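You operate a simulated robot arm through the tools that you are given. There is no shell and no other tool. Be economical: measure what you need, move in short steps, check, and stop when the job is done.

Carry out the task below with a simulated robot arm. There is one attempt and no reset: what you move stays moved.

JOB
Pull the drying drawer open.

It is judged by the outcome, as a careful person would: the job done as asked, and still so three seconds after it is handed in. It fails if anything else is knocked over, pushed out of place, dropped, spilled or broken.

ROBOT AND FRAMES
A 7-joint arm with a two-finger parallel gripper, fixed in place. Base frame: the origin is at the foot of the arm, x ahead of it, y to its left, z up. Units: mm, degrees, N and s.
With the tool pointing down near the work surface it reaches from about 200 to 680 mm from the base axis. Its first joint turns from -66.0 to 66.0 degrees. Payload 2.4 kg.
The TCP is the grasp point between the finger pads, 30 mm short of the fingertips. In the tool frame z runs along the fingers and y along their closing line. Largest opening 94 mm; finger width 28, thickness 10; the body of the gripper, 50 by 96 mm, starts 55 mm behind the TCP.
Orientation is told as [roll, pitch, yaw] about the base's x, y, z axes, in that order, counted from this pose: with the fingers straight down and closing along the base's y, the tool's x points along the base's -x, its y along +y and its z along -z.

CONTROLS
- The arm moves only by the tool play_rows. Its arguments are lists of equal length, an entry for each row: "hand": the finger opening in mm, from 0 to 94; "travel": the shift along the tool's x, y, z in units of 40 mm (1.0 is 40 mm), a list of three; "rotation": the turn, a rotation vector about the tool's x, y, z in units of 5 degrees (1.0 is 5 degrees), a list of three. In form: {"hand": [hand, ...], "travel": [[dx, dy, dz], ...], "rotation": [[wx, wy, wz], ...]}. A call has 1 to 10 rows; each row shifts and turns the commanded pose from where the row before left it, along the tool's axes as they then stand. A call with a number of a shift or a turn outside -1 to 1 is refused whole. A row lasts 0.2 s, in which the tool goes at most 50 mm and 8.6 degrees; a call with a longer step from one row to the next is refused whole, and so is a gripper value outside its range. Where a pose cannot be reached the arm comes as near as it can. A force on the tool above 40 N (or 10 N above the force at the start of the call, whichever is more), or a blocked arm, ends the call early, and 0.2 s more pass. The fingers move at their own pace (about 153 mm/s each) and stop on an object; they squeeze with about 41 N. The grip force told is the motor's: it shows also when the fingers shut on nothing. Time passes only in rows, and 0.2 s behind the last, so rows that do not move let the fingers close. It gives the time, the measured TCP pose, the force on the tool (base axes), the opening and the grip force at its end, in the units of the frame above (readings bear some noise).
- Cameras (640 x 400 px; columns grow to the right, rows downward): "scene" is fixed at [10.4, 463.9, 1432.3]; the picture's right is [-0.93, -0.37, 0.00], its down [-0.25, 0.62, -0.74] and it looks along [0.27, -0.69, -0.67] (base axes); focal length 331 px, centre (320, 200). "wrist" rides on the gripper at [76, 14, -103] in the tool frame; the picture's right is [-0.18, 0.98, 0.00], its down [-0.75, -0.14, -0.64] and it looks along [-0.63, -0.12, 0.77] (tool axes); focal length 243 px, centre (320, 200). There is no depth. A picture from a camera that has moved, and an enlarged one, comes with that camera's place and axes in the base frame and with its lens.
- capture(camera): a new picture of that camera. No time passes.
- inspect(camera, box): a new picture of the part [left, top, right, bottom] of that camera's present view, enlarged. No time passes.
- job_done(): hands the job in; it is judged then, once.

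Work in short steps. Places have to be worked out from the pictures, the camera data and where the tool is seen: move nearer, look again, correct. Check each grasp and each placing, and mend what went wrong. You have 90 turns and 38 pictures in all, those below and enlarged ones among them. Open the gripper and draw the arm clear of the work before you hand the job in, unless the task says otherwise; then end with one line.

The tools are called after "Request:" as name(argument=value, ...) on one line, values as JSON. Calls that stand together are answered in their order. play_rows: Moves the arm, as the interface text tells. Its arguments: {"type":"object","properties":{"hand":{"type":"array","items":{"type":"number"}},"travel":{"type":"array","items":{"type":"array","items":{"type":"number"}}},"rotation":{"type":"array","items":{"type":"array","items":{"type":"number"}}}},"required":["hand","travel","rotation"]} The other tools are called the same way: capture (camera) takes a picture; inspect (camera, box) takes an enlarged picture of a part of a camera's view; job_done () hands the job in.

At the start:

```text
time: 0.0
eef_pos: [315.8, -262.5, 1002.7]
tool_rot: [-0.1, 0.0, -0.1]
force: [-0.1, 0.3, -0.2]
opening: 93.9
gripper_force: 0.0
```

scene: 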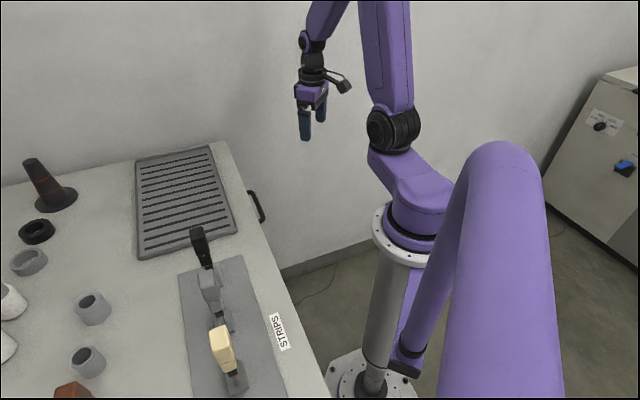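
wrist: 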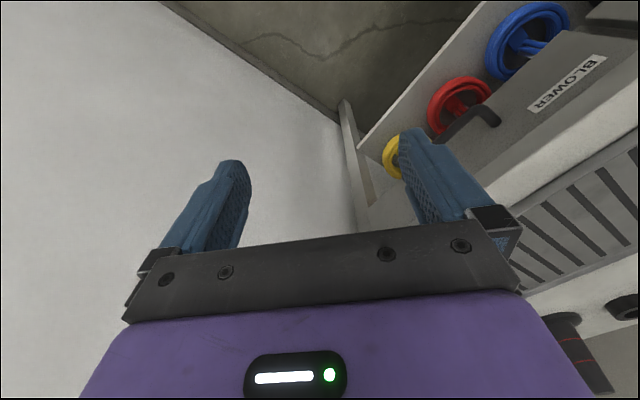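

The wrist view shows the cabinet front with valve wheels and a dark handle near a "BLOWER" label; I enlarge both views to find the drying drawer.

Request:
inspect(camera="wrist", box=[340, 0, 640, 200])

Request:
inspect(camera="scene", box=[120, 130, 360, 380])

```text
2.00 times, centred on (490, 100) of wrist
camera zoom: at [238.7, -249.3, 1105.1], right [0.18, 0.98, 0.0], down [0.75, -0.14, 0.64], along [0.63, -0.12, -0.77], focal length 485 px, centre (-20, 400)
```

zoom: 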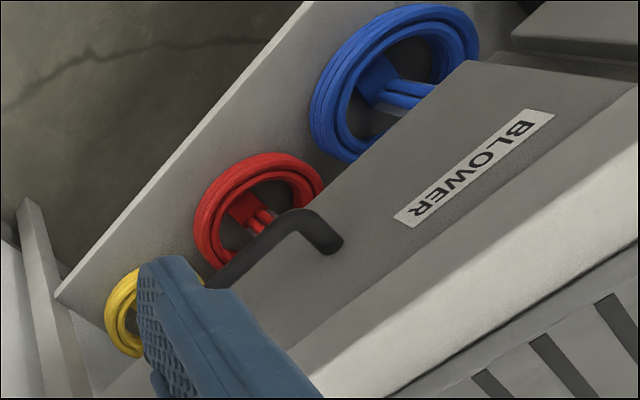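

```text
1.60 times, centred on (240, 255) of scene
camera zoom: at [10.4, 463.9, 1432.3], right [-0.93, -0.37, 0.0], down [-0.25, 0.62, -0.74], along [0.27, -0.69, -0.67], focal length 530 px, centre (448, 112)
```

zoom: 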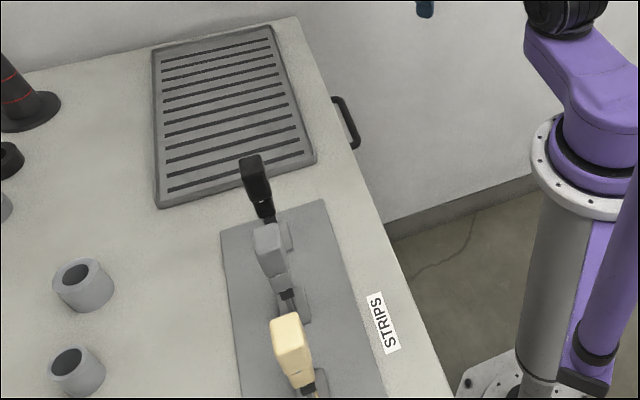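

The handle is on the front face, at roughly x≈400–450, y≈−100. I move the arm back and toward +y, high up, to see the whole front.

Request:
play_rows(hand=[94, 94, 94, 94], travel=[[0.5, 1, 0], [0.5, 1, 0], [0.5, 1, 0], [0, 0.5, 0]], rotation=[[0, 0, 0], [0, 0, 0], [0, 0, 0], [0, 0, 0]])

Request:
capture(camera="wrist")

```text
time: 1.0
eef_pos: [256.0, -126.5, 1000.1]
tool_rot: [0.0, 0.1, -0.4]
force: [-0.6, 0.1, 0.7]
opening: 93.9
gripper_force: 0.0
```

```text
33 pictures are left
camera wrist: at [178.7, -111.9, 1102.0], right [0.19, 0.98, 0.0], down [0.75, -0.14, 0.64], along [0.63, -0.12, -0.77], focal length 243 px, centre (320, 200)
```

wrist: 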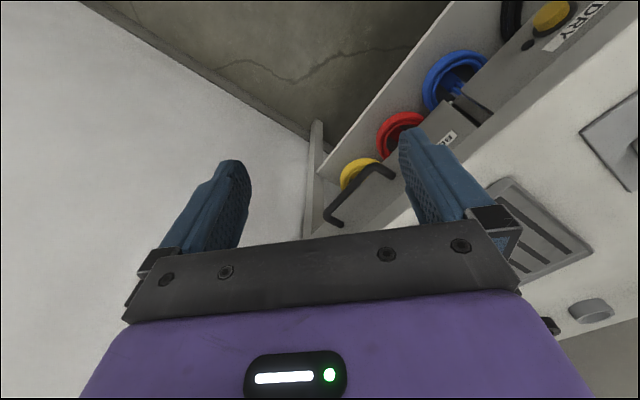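

A "DRY" label appears further along +y next to a yellow knob; I go on in that direction to see it.

Request:
play_rows(hand=[94, 94, 94, 94, 94], travel=[[0.2, 1, 0], [0.2, 1, 0], [0.2, 1, 0], [0, 1, 0], [0, 1, 0]], rotation=[[0, 0, 0], [0, 0, 0], [0, 0, 0], [0, 0, 0], [0, 0, 0]])

Request:
capture(camera="wrist")

Request:
capture(camera="scene")

```text
time: 2.2
eef_pos: [235.4, 77.0, 1002.1]
tool_rot: [0.0, 0.1, 0.0]
force: [0.7, -0.3, -0.3]
opening: 93.9
gripper_force: 0.0
out of reach, approached as far as the arm can: row 1
```

```text
32 pictures are left
camera wrist: at [157.2, 91.5, 1104.2], right [0.18, 0.98, 0.0], down [0.75, -0.14, 0.64], along [0.63, -0.12, -0.77], focal length 243 px, centre (320, 200)
```

wrist: 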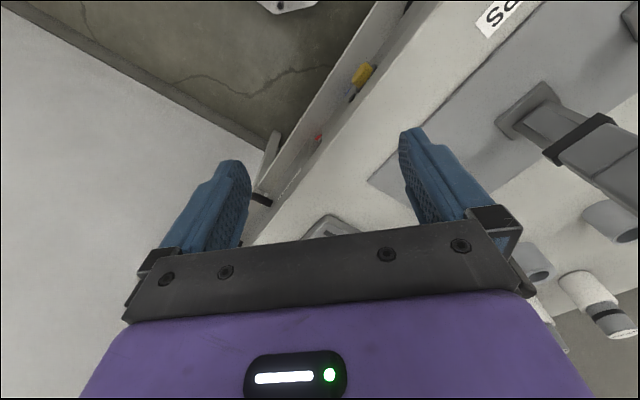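

```text
31 pictures are left
```

scene: 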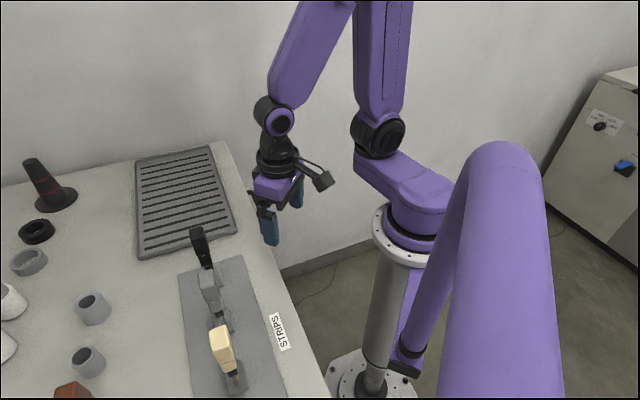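

The counter's front edge runs diagonally in base axes (about (541,−141)→(205,228), front facing (−0.7,−0.7)). I go back to −y, then yaw 45° so the camera faces the front.

Request:
play_rows(hand=[94, 94, 94, 94, 94, 94], travel=[[0, -1, 0], [0, -1, 0], [0, -1, 0], [0, -1, 0], [0, -1, 0], [0, -1, 0]], rotation=[[0, 0, 0], [0, 0, 0], [0, 0, 0], [0, 0, 0], [0, 0, 0], [0, 0, 0]])

Request:
play_rows(hand=[94, 94, 94, 94, 94, 94, 94, 94, 94], travel=[[0, 0, 0], [0, 0, 0], [0, 0, 0], [0, 0, 0], [0, 0, 0], [0, 0, 0], [0, 0, 0], [0, 0, 0], [0, 0, 0]], rotation=[[0, 0, -1], [0, 0, -1], [0, 0, -1], [0, 0, -1], [0, 0, -1], [0, 0, -1], [0, 0, -1], [0, 0, -1], [0, 0, -1]])

Request:
capture(camera="wrist")

```text
time: 3.6
eef_pos: [252.4, -161.3, 1009.4]
tool_rot: [0.0, 0.0, 0.0]
force: [0.8, -0.4, 0.4]
opening: 94.1
gripper_force: 0.2
out of reach, approached as far as the arm can: row 3, 4
```

```text
time: 5.6
eef_pos: [250.6, -159.3, 1009.7]
tool_rot: [0.1, 0.0, 45.2]
force: [-0.2, 0.3, -0.8]
opening: 94.2
gripper_force: 0.0
```

```text
30 pictures are left
camera wrist: at [184.6, -202.9, 1113.1], right [-0.57, 0.82, 0.0], down [0.63, 0.43, 0.64], along [0.53, 0.36, -0.77], focal length 243 px, centre (320, 200)
```

wrist: 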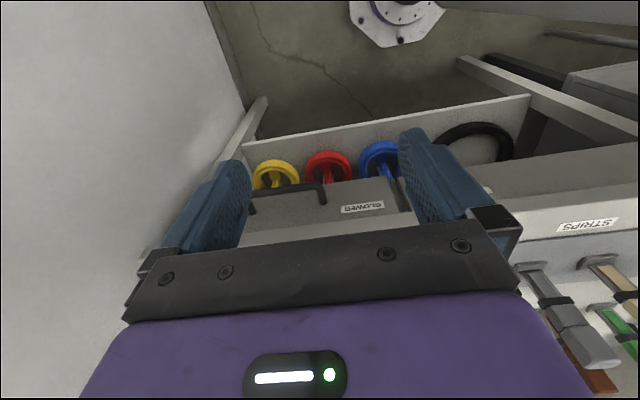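

The front shows a BLOWER drawer with the handle beside it; the DRY part is hidden below the edge. I tilt the camera toward horizontal and back off to read the front.

Request:
play_rows(hand=[94, 94, 94, 94, 94, 94, 94], travel=[[0.7, 0, 0], [0.7, 0, 0], [0, 0, 0], [0, 0, 0], [0, 0, 0], [0, 0, 0], [0, 0, 0]], rotation=[[0, 0, 0], [0, 0, 0], [0, -1, 0], [0, -1, 0], [0, -1, 0], [0, -1, 0], [0, -1, 0]])

Request:
capture(camera="wrist")

```text
time: 7.2
eef_pos: [239.4, -214.6, 1026.6]
tool_rot: [0.0, -25.1, 45.0]
force: [1.5, -0.2, -0.1]
opening: 93.9
gripper_force: 0.1
out of reach, approached as far as the arm can: row 1, 2, 3, 4, 5, 7
```

```text
29 pictures are left
camera wrist: at [147.2, -283.2, 1086.9], right [-0.58, 0.81, 0.08], down [0.39, 0.19, 0.9], along [0.72, 0.55, -0.43], focal length 243 px, centre (320, 200)
```

wrist: 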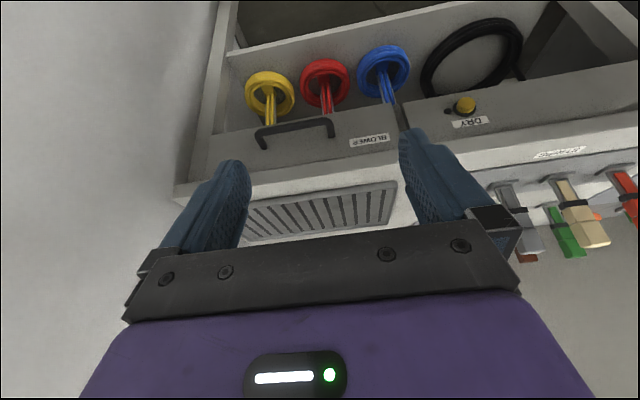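

The front is visible now (picture upside down): a handled panel labelled BLOWER under the grate, and a DRY panel with a yellow knob. I enlarge it to see details.

Request:
inspect(camera="wrist", box=[220, 60, 400, 180])

Request:
inspect(camera="wrist", box=[380, 60, 620, 200])

```text
3.33 times, centred on (310, 120) of wrist
camera zoom: at [147.2, -283.2, 1086.9], right [-0.58, 0.81, 0.08], down [0.39, 0.19, 0.9], along [0.72, 0.55, -0.43], focal length 809 px, centre (353, 467)
```

zoom: 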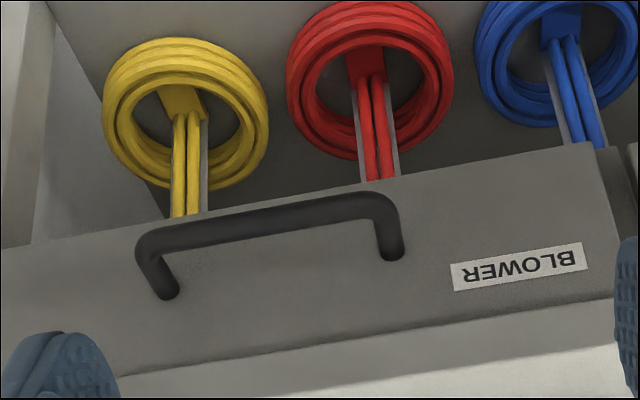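

```text
2.67 times, centred on (500, 130) of wrist
camera zoom: at [147.2, -283.2, 1086.9], right [-0.58, 0.81, 0.08], down [0.39, 0.19, 0.9], along [0.72, 0.55, -0.43], focal length 647 px, centre (-160, 387)
```

zoom: 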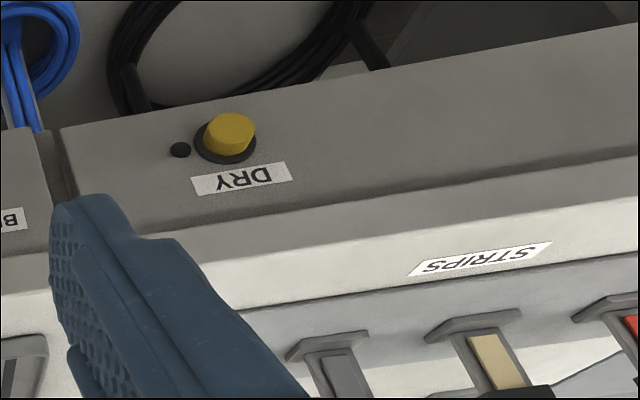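

Triangulating the handle: bar from about (385,−66) to (480,−157) at z≈784, standing ~44 mm off the panel. I plan a straight-down grip closing across the bar (yaw ≈ −44°), so I untilt and turn the tool up here first.

Request:
play_rows(hand=[94, 94, 94, 94, 94], travel=[[0, 0, 0], [0, 0, 0], [0, 0, 0], [0, 0, 0], [0, 0, 0]], rotation=[[0, 1, 0], [0, 1, 0], [0, 1, 0], [0, 1, 0], [0, 1, 0]])

Request:
play_rows(hand=[94, 94, 94, 94, 94, 94, 94, 94, 94], travel=[[0, 0, 0], [0, 0, 0], [0, 0, 0], [0, 0, 0], [0, 0, 0], [0, 0, 0], [0, 0, 0], [0, 0, 0], [0, 0, 0]], rotation=[[0, 0, 1], [0, 0, 1], [0, 0, 1], [0, 0, 1], [0, 0, 1], [0, 0, 1], [0, 0, 1], [0, 0, 1], [0, 0, 1]])

Request:
play_rows(hand=[94, 94, 94, 94, 94, 94, 94, 94, 94], travel=[[0, 0, 0], [0, 0, 0], [0, 0, 0], [0, 0, 0], [0, 0, 0], [0, 0, 0], [0, 0, 0], [0, 0, 0], [0, 0, 0]], rotation=[[0, 0, 1], [0, 0, 1], [0, 0, 1], [0, 0, 1], [0, 0, 1], [0, 0, 1], [0, 0, 1], [0, 0, 1], [0, 0, 0.8]])

```text
time: 8.4
eef_pos: [238.3, -213.9, 1027.2]
tool_rot: [0.0, 0.2, 45.0]
force: [-0.2, -0.4, -0.7]
opening: 94.0
gripper_force: 0.1
```

```text
time: 10.4
eef_pos: [236.7, -214.3, 1026.9]
tool_rot: [0.0, 0.0, -0.1]
force: [-0.5, -0.1, 0.1]
opening: 94.3
gripper_force: 0.2
```

```text
time: 12.4
eef_pos: [237.3, -213.4, 1027.2]
tool_rot: [0.0, 0.0, -44.2]
force: [0.2, 0.5, 0.8]
opening: 94.1
gripper_force: 0.2
```

Turn is done. I move to about 40 mm outside the handle at z≈900 and look.

Request:
play_rows(hand=[94, 94, 94, 94, 60], travel=[[-0.354, 0.85, 0.62], [-0.354, 0.85, 0.62], [-0.354, 0.85, 0.62], [-0.354, 0.85, 0.62], [-0.354, 0.85, 0.62]], rotation=[[0, 0, 0], [0, 0, 0], [0, 0, 0], [0, 0, 0], [0, 0, 0]])

Request:
capture(camera="wrist")

Request:
capture(camera="scene")

```text
time: 13.6
eef_pos: [408.2, -138.4, 901.3]
tool_rot: [0.0, 0.0, -44.0]
force: [0.4, 0.2, 0.2]
opening: 60.1
gripper_force: 0.1
```

```text
26 pictures are left
camera wrist: at [361.1, -76.3, 1003.6], right [0.81, 0.58, 0.0], down [0.44, -0.62, 0.64], along [0.37, -0.52, -0.77], focal length 243 px, centre (320, 200)
```

wrist: 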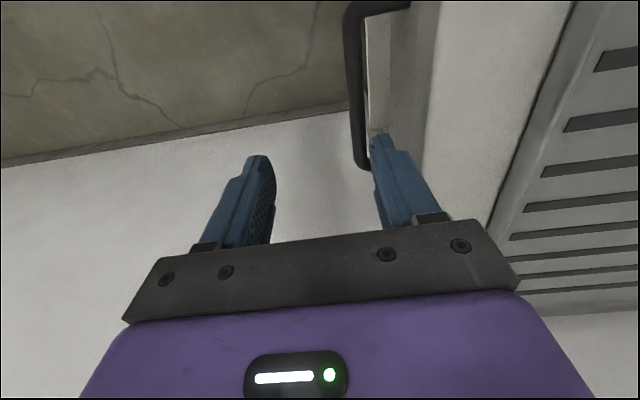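

```text
25 pictures are left
```

scene: 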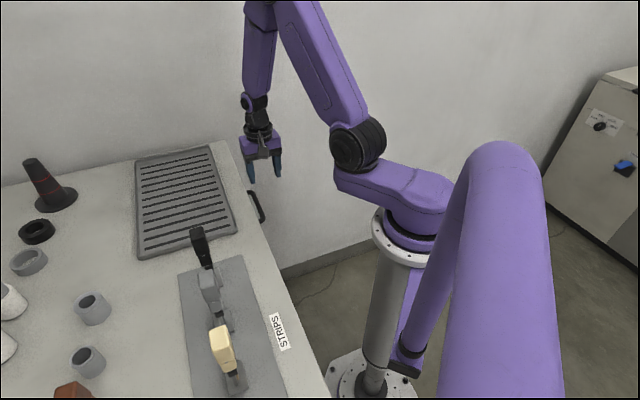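

The bar is clearly seen, roughly parallel to the tool's x; I estimate its centre at (430,−117,~777). I shift 28 mm inward and descend partway to z≈850 (fingertips at 820, above the bar) to check again.

Request:
play_rows(hand=[50, 50, 50], travel=[[0, 0.7, 0], [0, 0, 0.6], [0, 0, 0.65]], rotation=[[0, 0, 0], [0, 0, 0], [0, 0, 0]])

Request:
capture(camera="wrist")

Request:
inspect(camera="scene", box=[200, 130, 320, 240])

```text
time: 14.3
eef_pos: [427.0, -119.3, 880.9]
tool_rot: [0.0, 0.0, -44.0]
force: [-13.7, 1.1, 33.0]
opening: 44.8
gripper_force: 0.0
stopped in row 3: the force on the tool passed its limit (the readings are from after the stop); the commanded pose is now the measured one
```

```text
24 pictures are left
camera wrist: at [380.2, -56.6, 983.0], right [0.82, 0.58, 0.0], down [0.44, -0.63, 0.64], along [0.37, -0.52, -0.77], focal length 243 px, centre (320, 200)
```

wrist: 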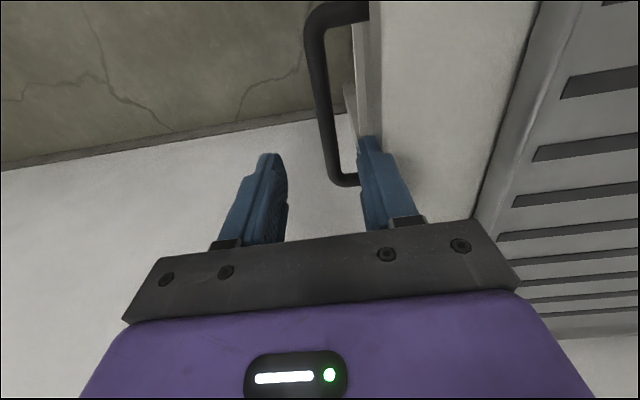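

```text
3.64 times, centred on (260, 185) of scene
camera zoom: at [9.6, 464.0, 1432.2], right [-0.93, -0.37, 0.0], down [-0.25, 0.62, -0.74], along [0.27, -0.69, -0.67], focal length 1205 px, centre (538, 254)
```

zoom: 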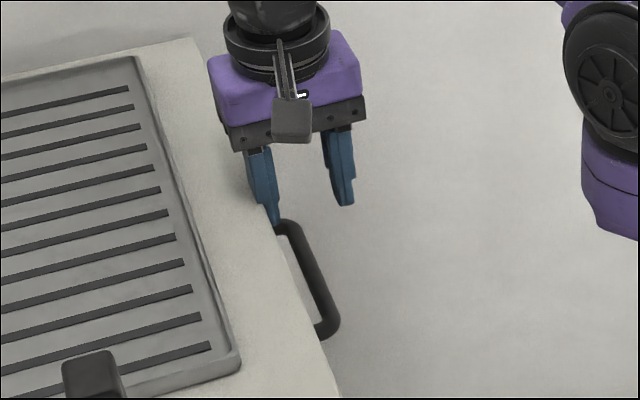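

The inner finger touched the counter lip: the top is at ~850 and overhangs, leaving little room from above. I'll raise, back off outward, and tilt the fingers 40° toward the panel to grip the bar diagonally instead.

Request:
play_rows(hand=[50, 50, 50], travel=[[0, 0, -1], [0, -1, 0], [0, -0.9, 0]], rotation=[[0, 0, 0], [0, 0, 0], [0, 0, 0]])

Request:
play_rows(hand=[50, 50, 50, 50, 50, 50, 50, 50], travel=[[0, 0, 0], [0, 0, 0], [0, 0, 0], [0, 0, 0], [0, 0, 0], [0, 0, 0], [0, 0, 0], [0, 0, 0]], rotation=[[-1, 0, 0], [-1, 0, 0], [-1, 0, 0], [-1, 0, 0], [-1, 0, 0], [-1, 0, 0], [-1, 0, 0], [-1, 0, 0]])

Request:
capture(camera="wrist")

Request:
inspect(camera="scene", box=[200, 100, 360, 240])

```text
time: 15.1
eef_pos: [375.8, -173.3, 918.9]
tool_rot: [0.1, -0.1, -44.0]
force: [-0.6, -0.2, 0.0]
opening: 50.1
gripper_force: 0.2
```

```text
time: 16.9
eef_pos: [375.2, -175.6, 918.4]
tool_rot: [40.0, -0.3, -44.2]
force: [0.6, 0.5, 0.3]
opening: 50.2
gripper_force: 0.1
```

```text
22 pictures are left
camera wrist: at [280.7, -161.9, 1006.6], right [0.65, 0.41, 0.63], down [0.18, -0.9, 0.4], along [0.74, -0.15, -0.66], focal length 243 px, centre (320, 200)
```

wrist: 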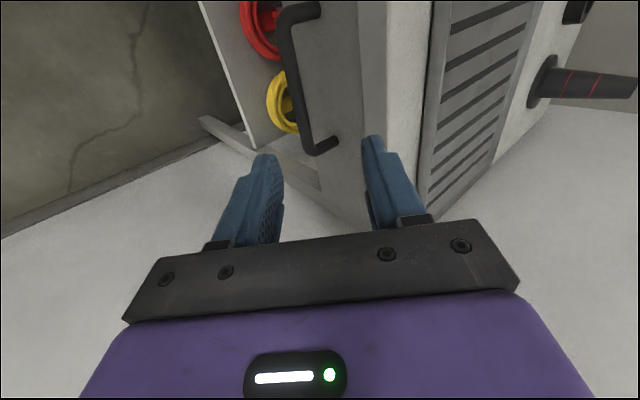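

```text
2.86 times, centred on (280, 170) of scene
camera zoom: at [10.4, 463.9, 1432.3], right [-0.93, -0.37, 0.0], down [-0.25, 0.62, -0.74], along [0.27, -0.69, -0.67], focal length 947 px, centre (434, 286)
```

zoom: 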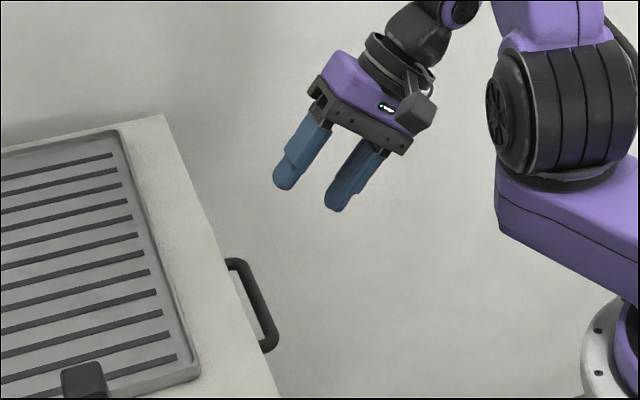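

From this view the bar's centre comes out at about (426,−113,792). I align sideways (−20 mm tool y, +7 mm tool x) and advance ~95 mm along the fingers, then look.

Request:
play_rows(hand=[60, 60, 60, 60], travel=[[0.18, -0.5, 0], [0, 0, 0.8], [0, 0, 0.8], [0, 0, 0.8]], rotation=[[0, 0, 0], [0, 0, 0], [0, 0, 0], [0, 0, 0]])

Request:
capture(camera="wrist")

Request:
inspect(camera="scene", box=[200, 120, 340, 240])

```text
time: 17.9
eef_pos: [403.2, -137.0, 833.2]
tool_rot: [40.1, -0.1, -44.0]
force: [-0.5, 0.0, 1.1]
opening: 60.2
gripper_force: 0.0
```

```text
20 pictures are left
camera wrist: at [309.1, -123.0, 920.8], right [0.65, 0.41, 0.63], down [0.18, -0.9, 0.4], along [0.73, -0.15, -0.66], focal length 243 px, centre (320, 200)
```

wrist: 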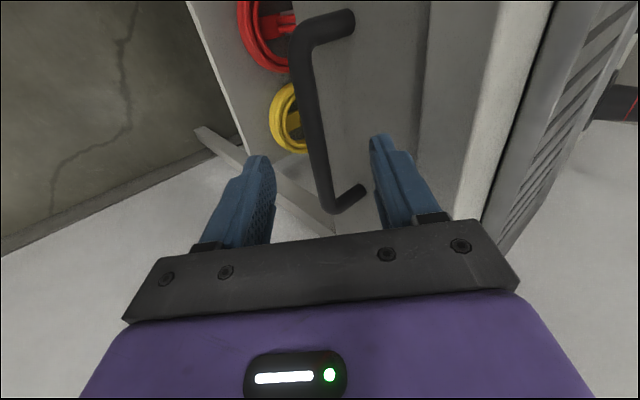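

```text
3.33 times, centred on (270, 180) of scene
camera zoom: at [10.5, 463.9, 1432.3], right [-0.93, -0.37, 0.0], down [-0.25, 0.62, -0.74], along [0.27, -0.69, -0.67], focal length 1105 px, centre (487, 267)
```

zoom: 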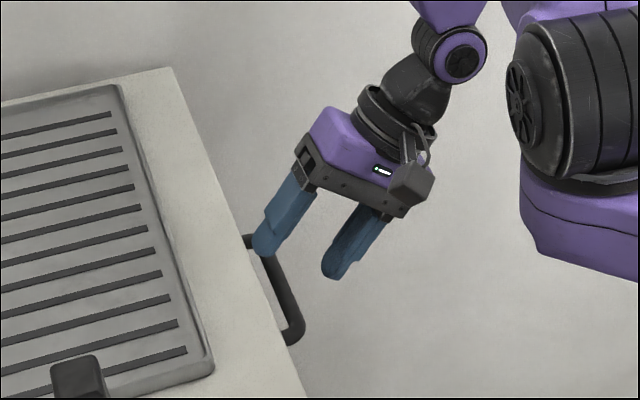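

The bar lies centred between the fingers, ~50 mm ahead of the TCP. I narrow the opening to 36 and advance 40 mm, keeping tips clear of the panel.

Request:
play_rows(hand=[40, 38, 38, 38], travel=[[0, 0, 0], [0, 0, 0.35], [0, 0, 0.35], [0, 0, 0.3]], rotation=[[0, 0, 0], [0, 0, 0], [0, 0, 0], [0, 0, 0]])

Request:
capture(camera="wrist")

Request:
inspect(camera="scene", box=[200, 120, 340, 240])

```text
time: 18.9
eef_pos: [419.7, -116.9, 803.2]
tool_rot: [40.1, -0.1, -44.2]
force: [-0.5, 0.1, 0.4]
opening: 37.9
gripper_force: 0.1
```

```text
18 pictures are left
camera wrist: at [325.8, -103.5, 890.2], right [0.66, 0.41, 0.63], down [0.18, -0.9, 0.4], along [0.73, -0.15, -0.66], focal length 243 px, centre (320, 200)
```

wrist: 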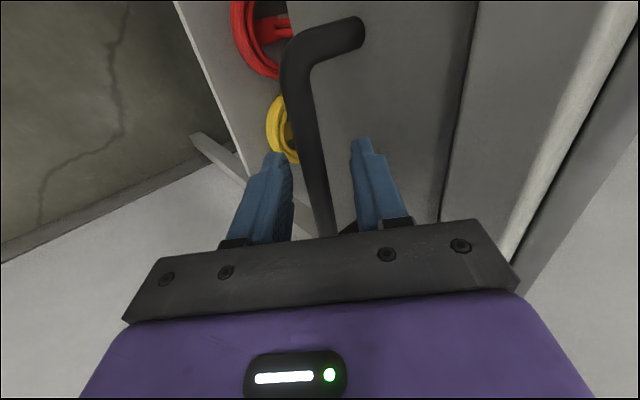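

```text
3.33 times, centred on (270, 180) of scene
camera zoom: at [10.5, 463.9, 1432.3], right [-0.93, -0.37, 0.0], down [-0.25, 0.62, -0.74], along [0.27, -0.69, -0.67], focal length 1105 px, centre (487, 267)
```

zoom: 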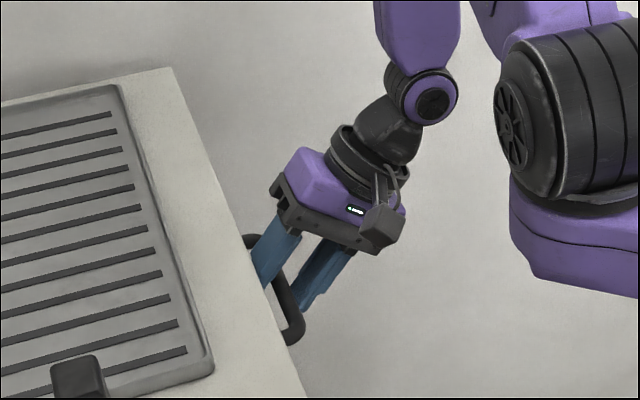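

The bar sits between the fingers with no contact force. I close the fingers on it.

Request:
play_rows(hand=[0, 0, 0, 0], travel=[[0, 0, 0], [0, 0, 0], [0, 0, 0], [0, 0, 0]], rotation=[[0, 0, 0], [0, 0, 0], [0, 0, 0], [0, 0, 0]])

```text
time: 19.9
eef_pos: [418.0, -118.1, 801.0]
tool_rot: [39.6, 0.0, -44.2]
force: [-4.3, -6.9, -32.8]
opening: 13.7
gripper_force: 44.6
```

Gripped (13.7 mm bar), but with 33 N downward load from off-centring. I lower ~3 mm to relieve it.

Request:
play_rows(hand=[0, 0], travel=[[0, -0.05, 0.057], [0, 0, 0]], rotation=[[0, 0, 0], [0, 0, 0]])

```text
time: 20.5
eef_pos: [420.7, -117.7, 802.4]
tool_rot: [40.1, 0.0, -44.2]
force: [-31.7, -10.9, 23.5]
opening: 14.1
gripper_force: 44.8
```

Slight overshoot; the bar now pushes back outward and up. I begin the pull outward with ~1 mm up.

Request:
play_rows(hand=[0, 0, 0], travel=[[0, -0.08, -0.1], [0, -0.1, -0.08], [0, -0.1, -0.08]], rotation=[[0, 0, 0], [0, 0, 0], [0, 0, 0]])

```text
time: 21.3
eef_pos: [411.4, -128.0, 801.7]
tool_rot: [40.2, -0.3, -44.1]
force: [-2.1, 3.7, 22.8]
opening: 13.7
gripper_force: 44.4
```

It slid ~14 mm at low pulling force, so the drawer seems to be opening. I continue pulling with a small upward relief.

Request:
play_rows(hand=[0, 0, 0, 0], travel=[[0, -0.29, -0.275], [0, -0.306, -0.257], [0, -0.306, -0.257], [0, -0.306, -0.257]], rotation=[[0, 0, 0], [0, 0, 0], [0, 0, 0], [0, 0, 0]])

Request:
capture(camera="wrist")

Request:
capture(camera="scene")

```text
time: 22.3
eef_pos: [365.9, -171.2, 801.1]
tool_rot: [40.0, 0.0, -44.3]
force: [-2.3, 3.8, -10.3]
opening: 13.7
gripper_force: 45.0
```

```text
16 pictures are left
camera wrist: at [271.2, -158.7, 888.4], right [0.66, 0.41, 0.63], down [0.18, -0.9, 0.4], along [0.73, -0.15, -0.66], focal length 243 px, centre (320, 200)
```

wrist: 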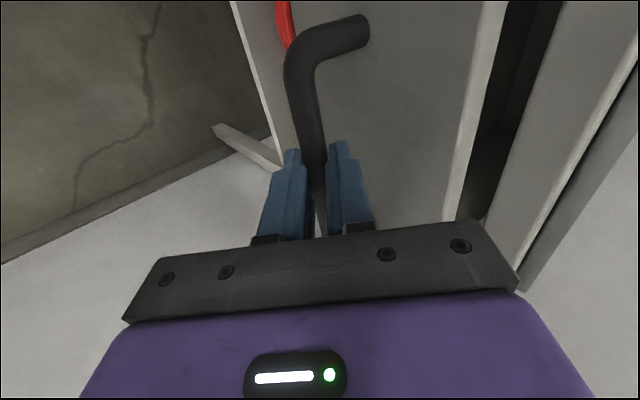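

```text
15 pictures are left
```

scene: 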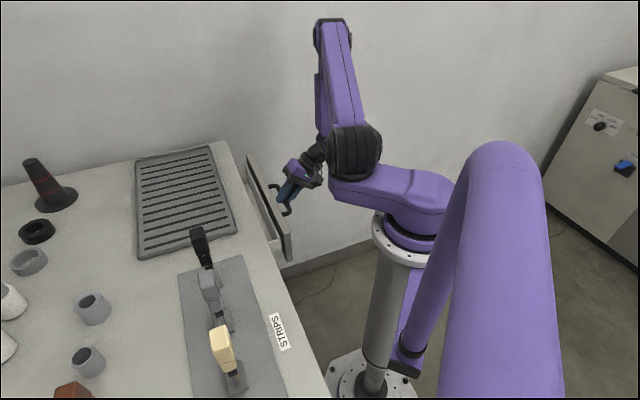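

The drawer is opening cleanly (~75 mm). I continue pulling.

Request:
play_rows(hand=[0, 0, 0, 0, 0], travel=[[0, -0.306, -0.257], [0, -0.306, -0.257], [0, -0.306, -0.257], [0, -0.306, -0.257], [0, -0.306, -0.257]], rotation=[[0, 0, 0], [0, 0, 0], [0, 0, 0], [0, 0, 0], [0, 0, 0]])

```text
time: 23.5
eef_pos: [310.3, -228.5, 801.0]
tool_rot: [40.1, 0.1, -44.0]
force: [-15.6, 17.3, -17.0]
opening: 13.8
gripper_force: 45.2
```

Opened ~155 mm; there's some sideways load along tool +x, so I add a small +x correction and pull on.

Request:
play_rows(hand=[0, 0, 0, 0], travel=[[0.06, -0.2, -0.17], [0.015, -0.25, -0.21], [0.015, -0.25, -0.21], [0, 0, 0]], rotation=[[0, 0, 0], [0, 0, 0], [0, 0, 0], [0, 0, 0]])

Request:
capture(camera="scene")

```text
time: 24.5
eef_pos: [282.6, -257.5, 801.8]
tool_rot: [39.9, -0.2, -44.3]
force: [-4.9, 4.1, -19.3]
opening: 13.8
gripper_force: 45.0
```

```text
14 pictures are left
```

scene: 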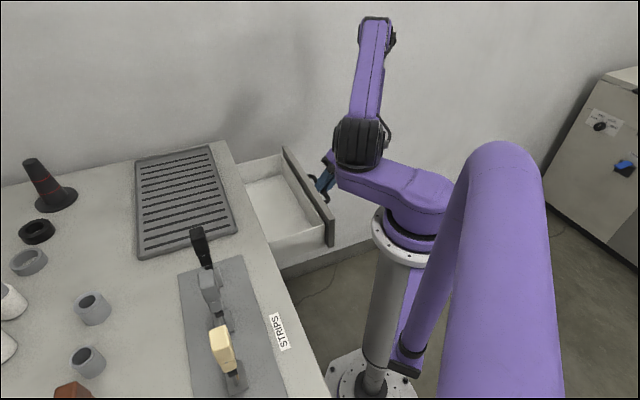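

The drawer is ~195 mm open and clearly shows its interior. I try a little further to see whether the stop is reached.

Request:
play_rows(hand=[0, 0, 0, 0], travel=[[0.01, -0.2, -0.18], [0.01, -0.2, -0.17], [0.01, -0.2, -0.17], [0, 0, 0]], rotation=[[0, 0, 0], [0, 0, 0], [0, 0, 0], [0, 0, 0]])

```text
time: 25.5
eef_pos: [257.9, -280.2, 802.7]
tool_rot: [39.9, -0.3, -44.3]
force: [16.1, -15.0, -15.9]
opening: 13.9
gripper_force: 44.9
```

228 mm and still no stop; the sideways load flipped, so I correct −x slightly and pull ~30 mm more.

Request:
play_rows(hand=[0, 0, 0, 0], travel=[[-0.05, -0.19, -0.16], [0, -0.19, -0.16], [0, -0.19, -0.16], [0, 0, 0]], rotation=[[0, 0, 0], [0, 0, 0], [0, 0, 0], [0, 0, 0]])

Request:
capture(camera="wrist")

Request:
capture(camera="scene")

```text
time: 26.5
eef_pos: [237.9, -301.2, 803.5]
tool_rot: [40.1, 0.0, -44.2]
force: [8.6, -7.8, -22.6]
opening: 13.5
gripper_force: 44.7
```

```text
13 pictures are left
camera wrist: at [143.0, -287.2, 889.0], right [0.66, 0.41, 0.63], down [0.18, -0.9, 0.4], along [0.73, -0.15, -0.66], focal length 243 px, centre (320, 200)
```

wrist: 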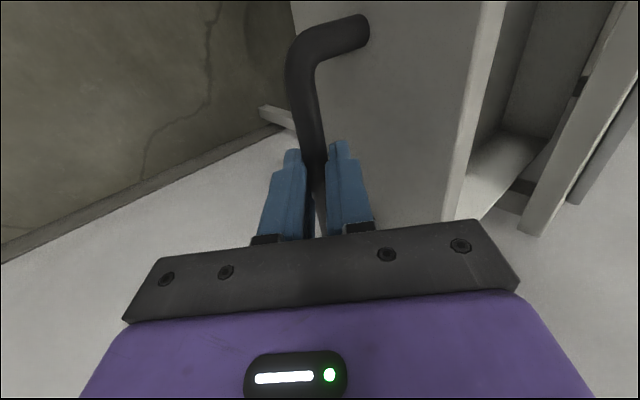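

```text
12 pictures are left
```

scene: 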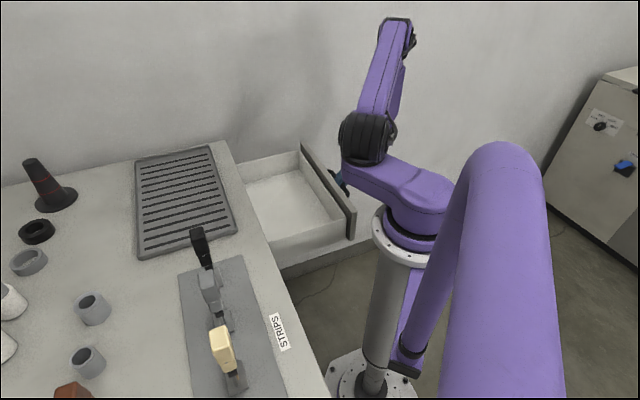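

The drawer is ~258 mm out, wide open. I release gently and check it stays.

Request:
play_rows(hand=[36, 36, 36, 36], travel=[[0, 0, 0], [0, 0, 0], [0, 0, 0], [0, 0, 0]], rotation=[[0, 0, 0], [0, 0, 0], [0, 0, 0], [0, 0, 0]])

Request:
capture(camera="wrist")

```text
time: 27.5
eef_pos: [238.4, -300.1, 801.2]
tool_rot: [40.1, -0.1, -44.1]
force: [0.6, -0.1, -0.2]
opening: 36.0
gripper_force: 0.0
```

```text
11 pictures are left
camera wrist: at [142.9, -286.9, 889.6], right [0.65, 0.41, 0.63], down [0.18, -0.9, 0.4], along [0.73, -0.15, -0.66], focal length 243 px, centre (320, 200)
```

wrist: 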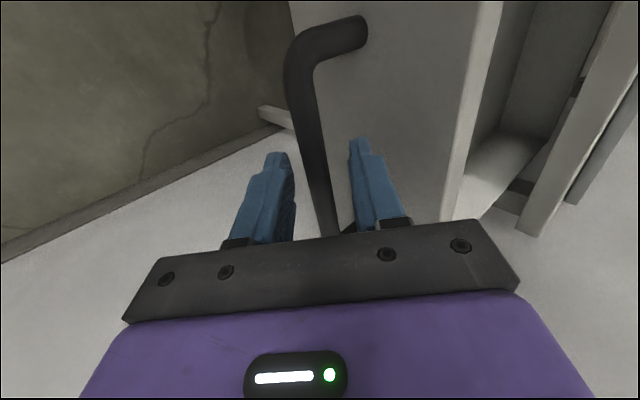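

Released; the drawer hasn't moved. I withdraw straight back along the fingers.

Request:
play_rows(hand=[36, 36, 36, 36, 36], travel=[[0, 0, -0.4], [0, 0, -0.5], [0, 0, -0.5], [0, 0, -0.5], [0, 0, -0.5]], rotation=[[0, 0, 0], [0, 0, 0], [0, 0, 0], [0, 0, 0], [0, 0, 0]])

Request:
capture(camera="scene")

Request:
capture(camera="wrist")

```text
time: 28.7
eef_pos: [196.9, -343.4, 877.1]
tool_rot: [40.1, 0.0, -44.1]
force: [-0.2, 0.0, 0.4]
opening: 36.0
gripper_force: 0.1
```

```text
10 pictures are left
```

scene: 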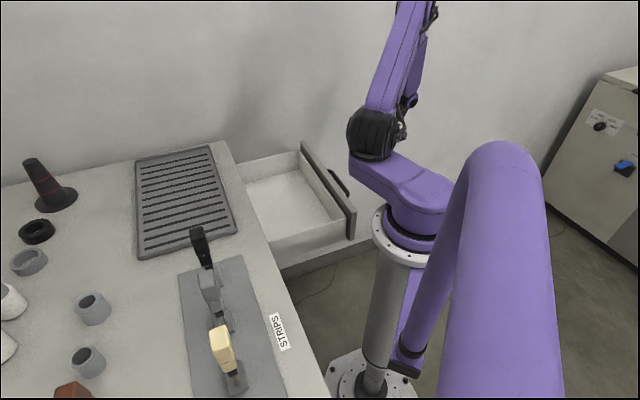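

```text
9 pictures are left
camera wrist: at [101.3, -329.4, 964.6], right [0.66, 0.41, 0.63], down [0.18, -0.9, 0.4], along [0.73, -0.15, -0.66], focal length 243 px, centre (320, 200)
```

wrist: 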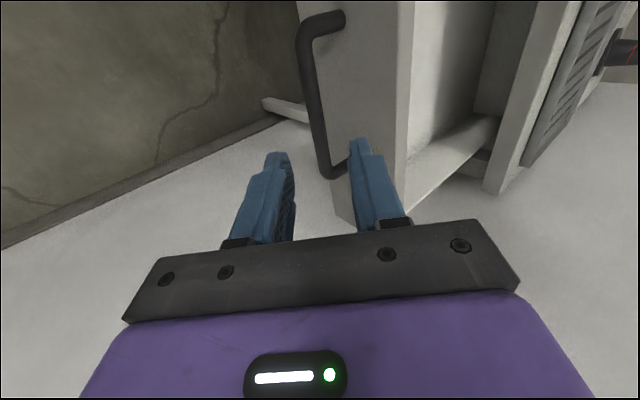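

The drawer stays wide open (same place in both scene pictures), the gripper is open and clear, and nothing else moved. I hand it in.

Request:
job_done()

```text
The job is handed in.
```

The drying drawer (labelled BLOWER, under the vented grate) is pulled about 258 mm open and stayed there after release. While lining up, a finger briefly touched the counter edge, but the pictures show nothing else moved.
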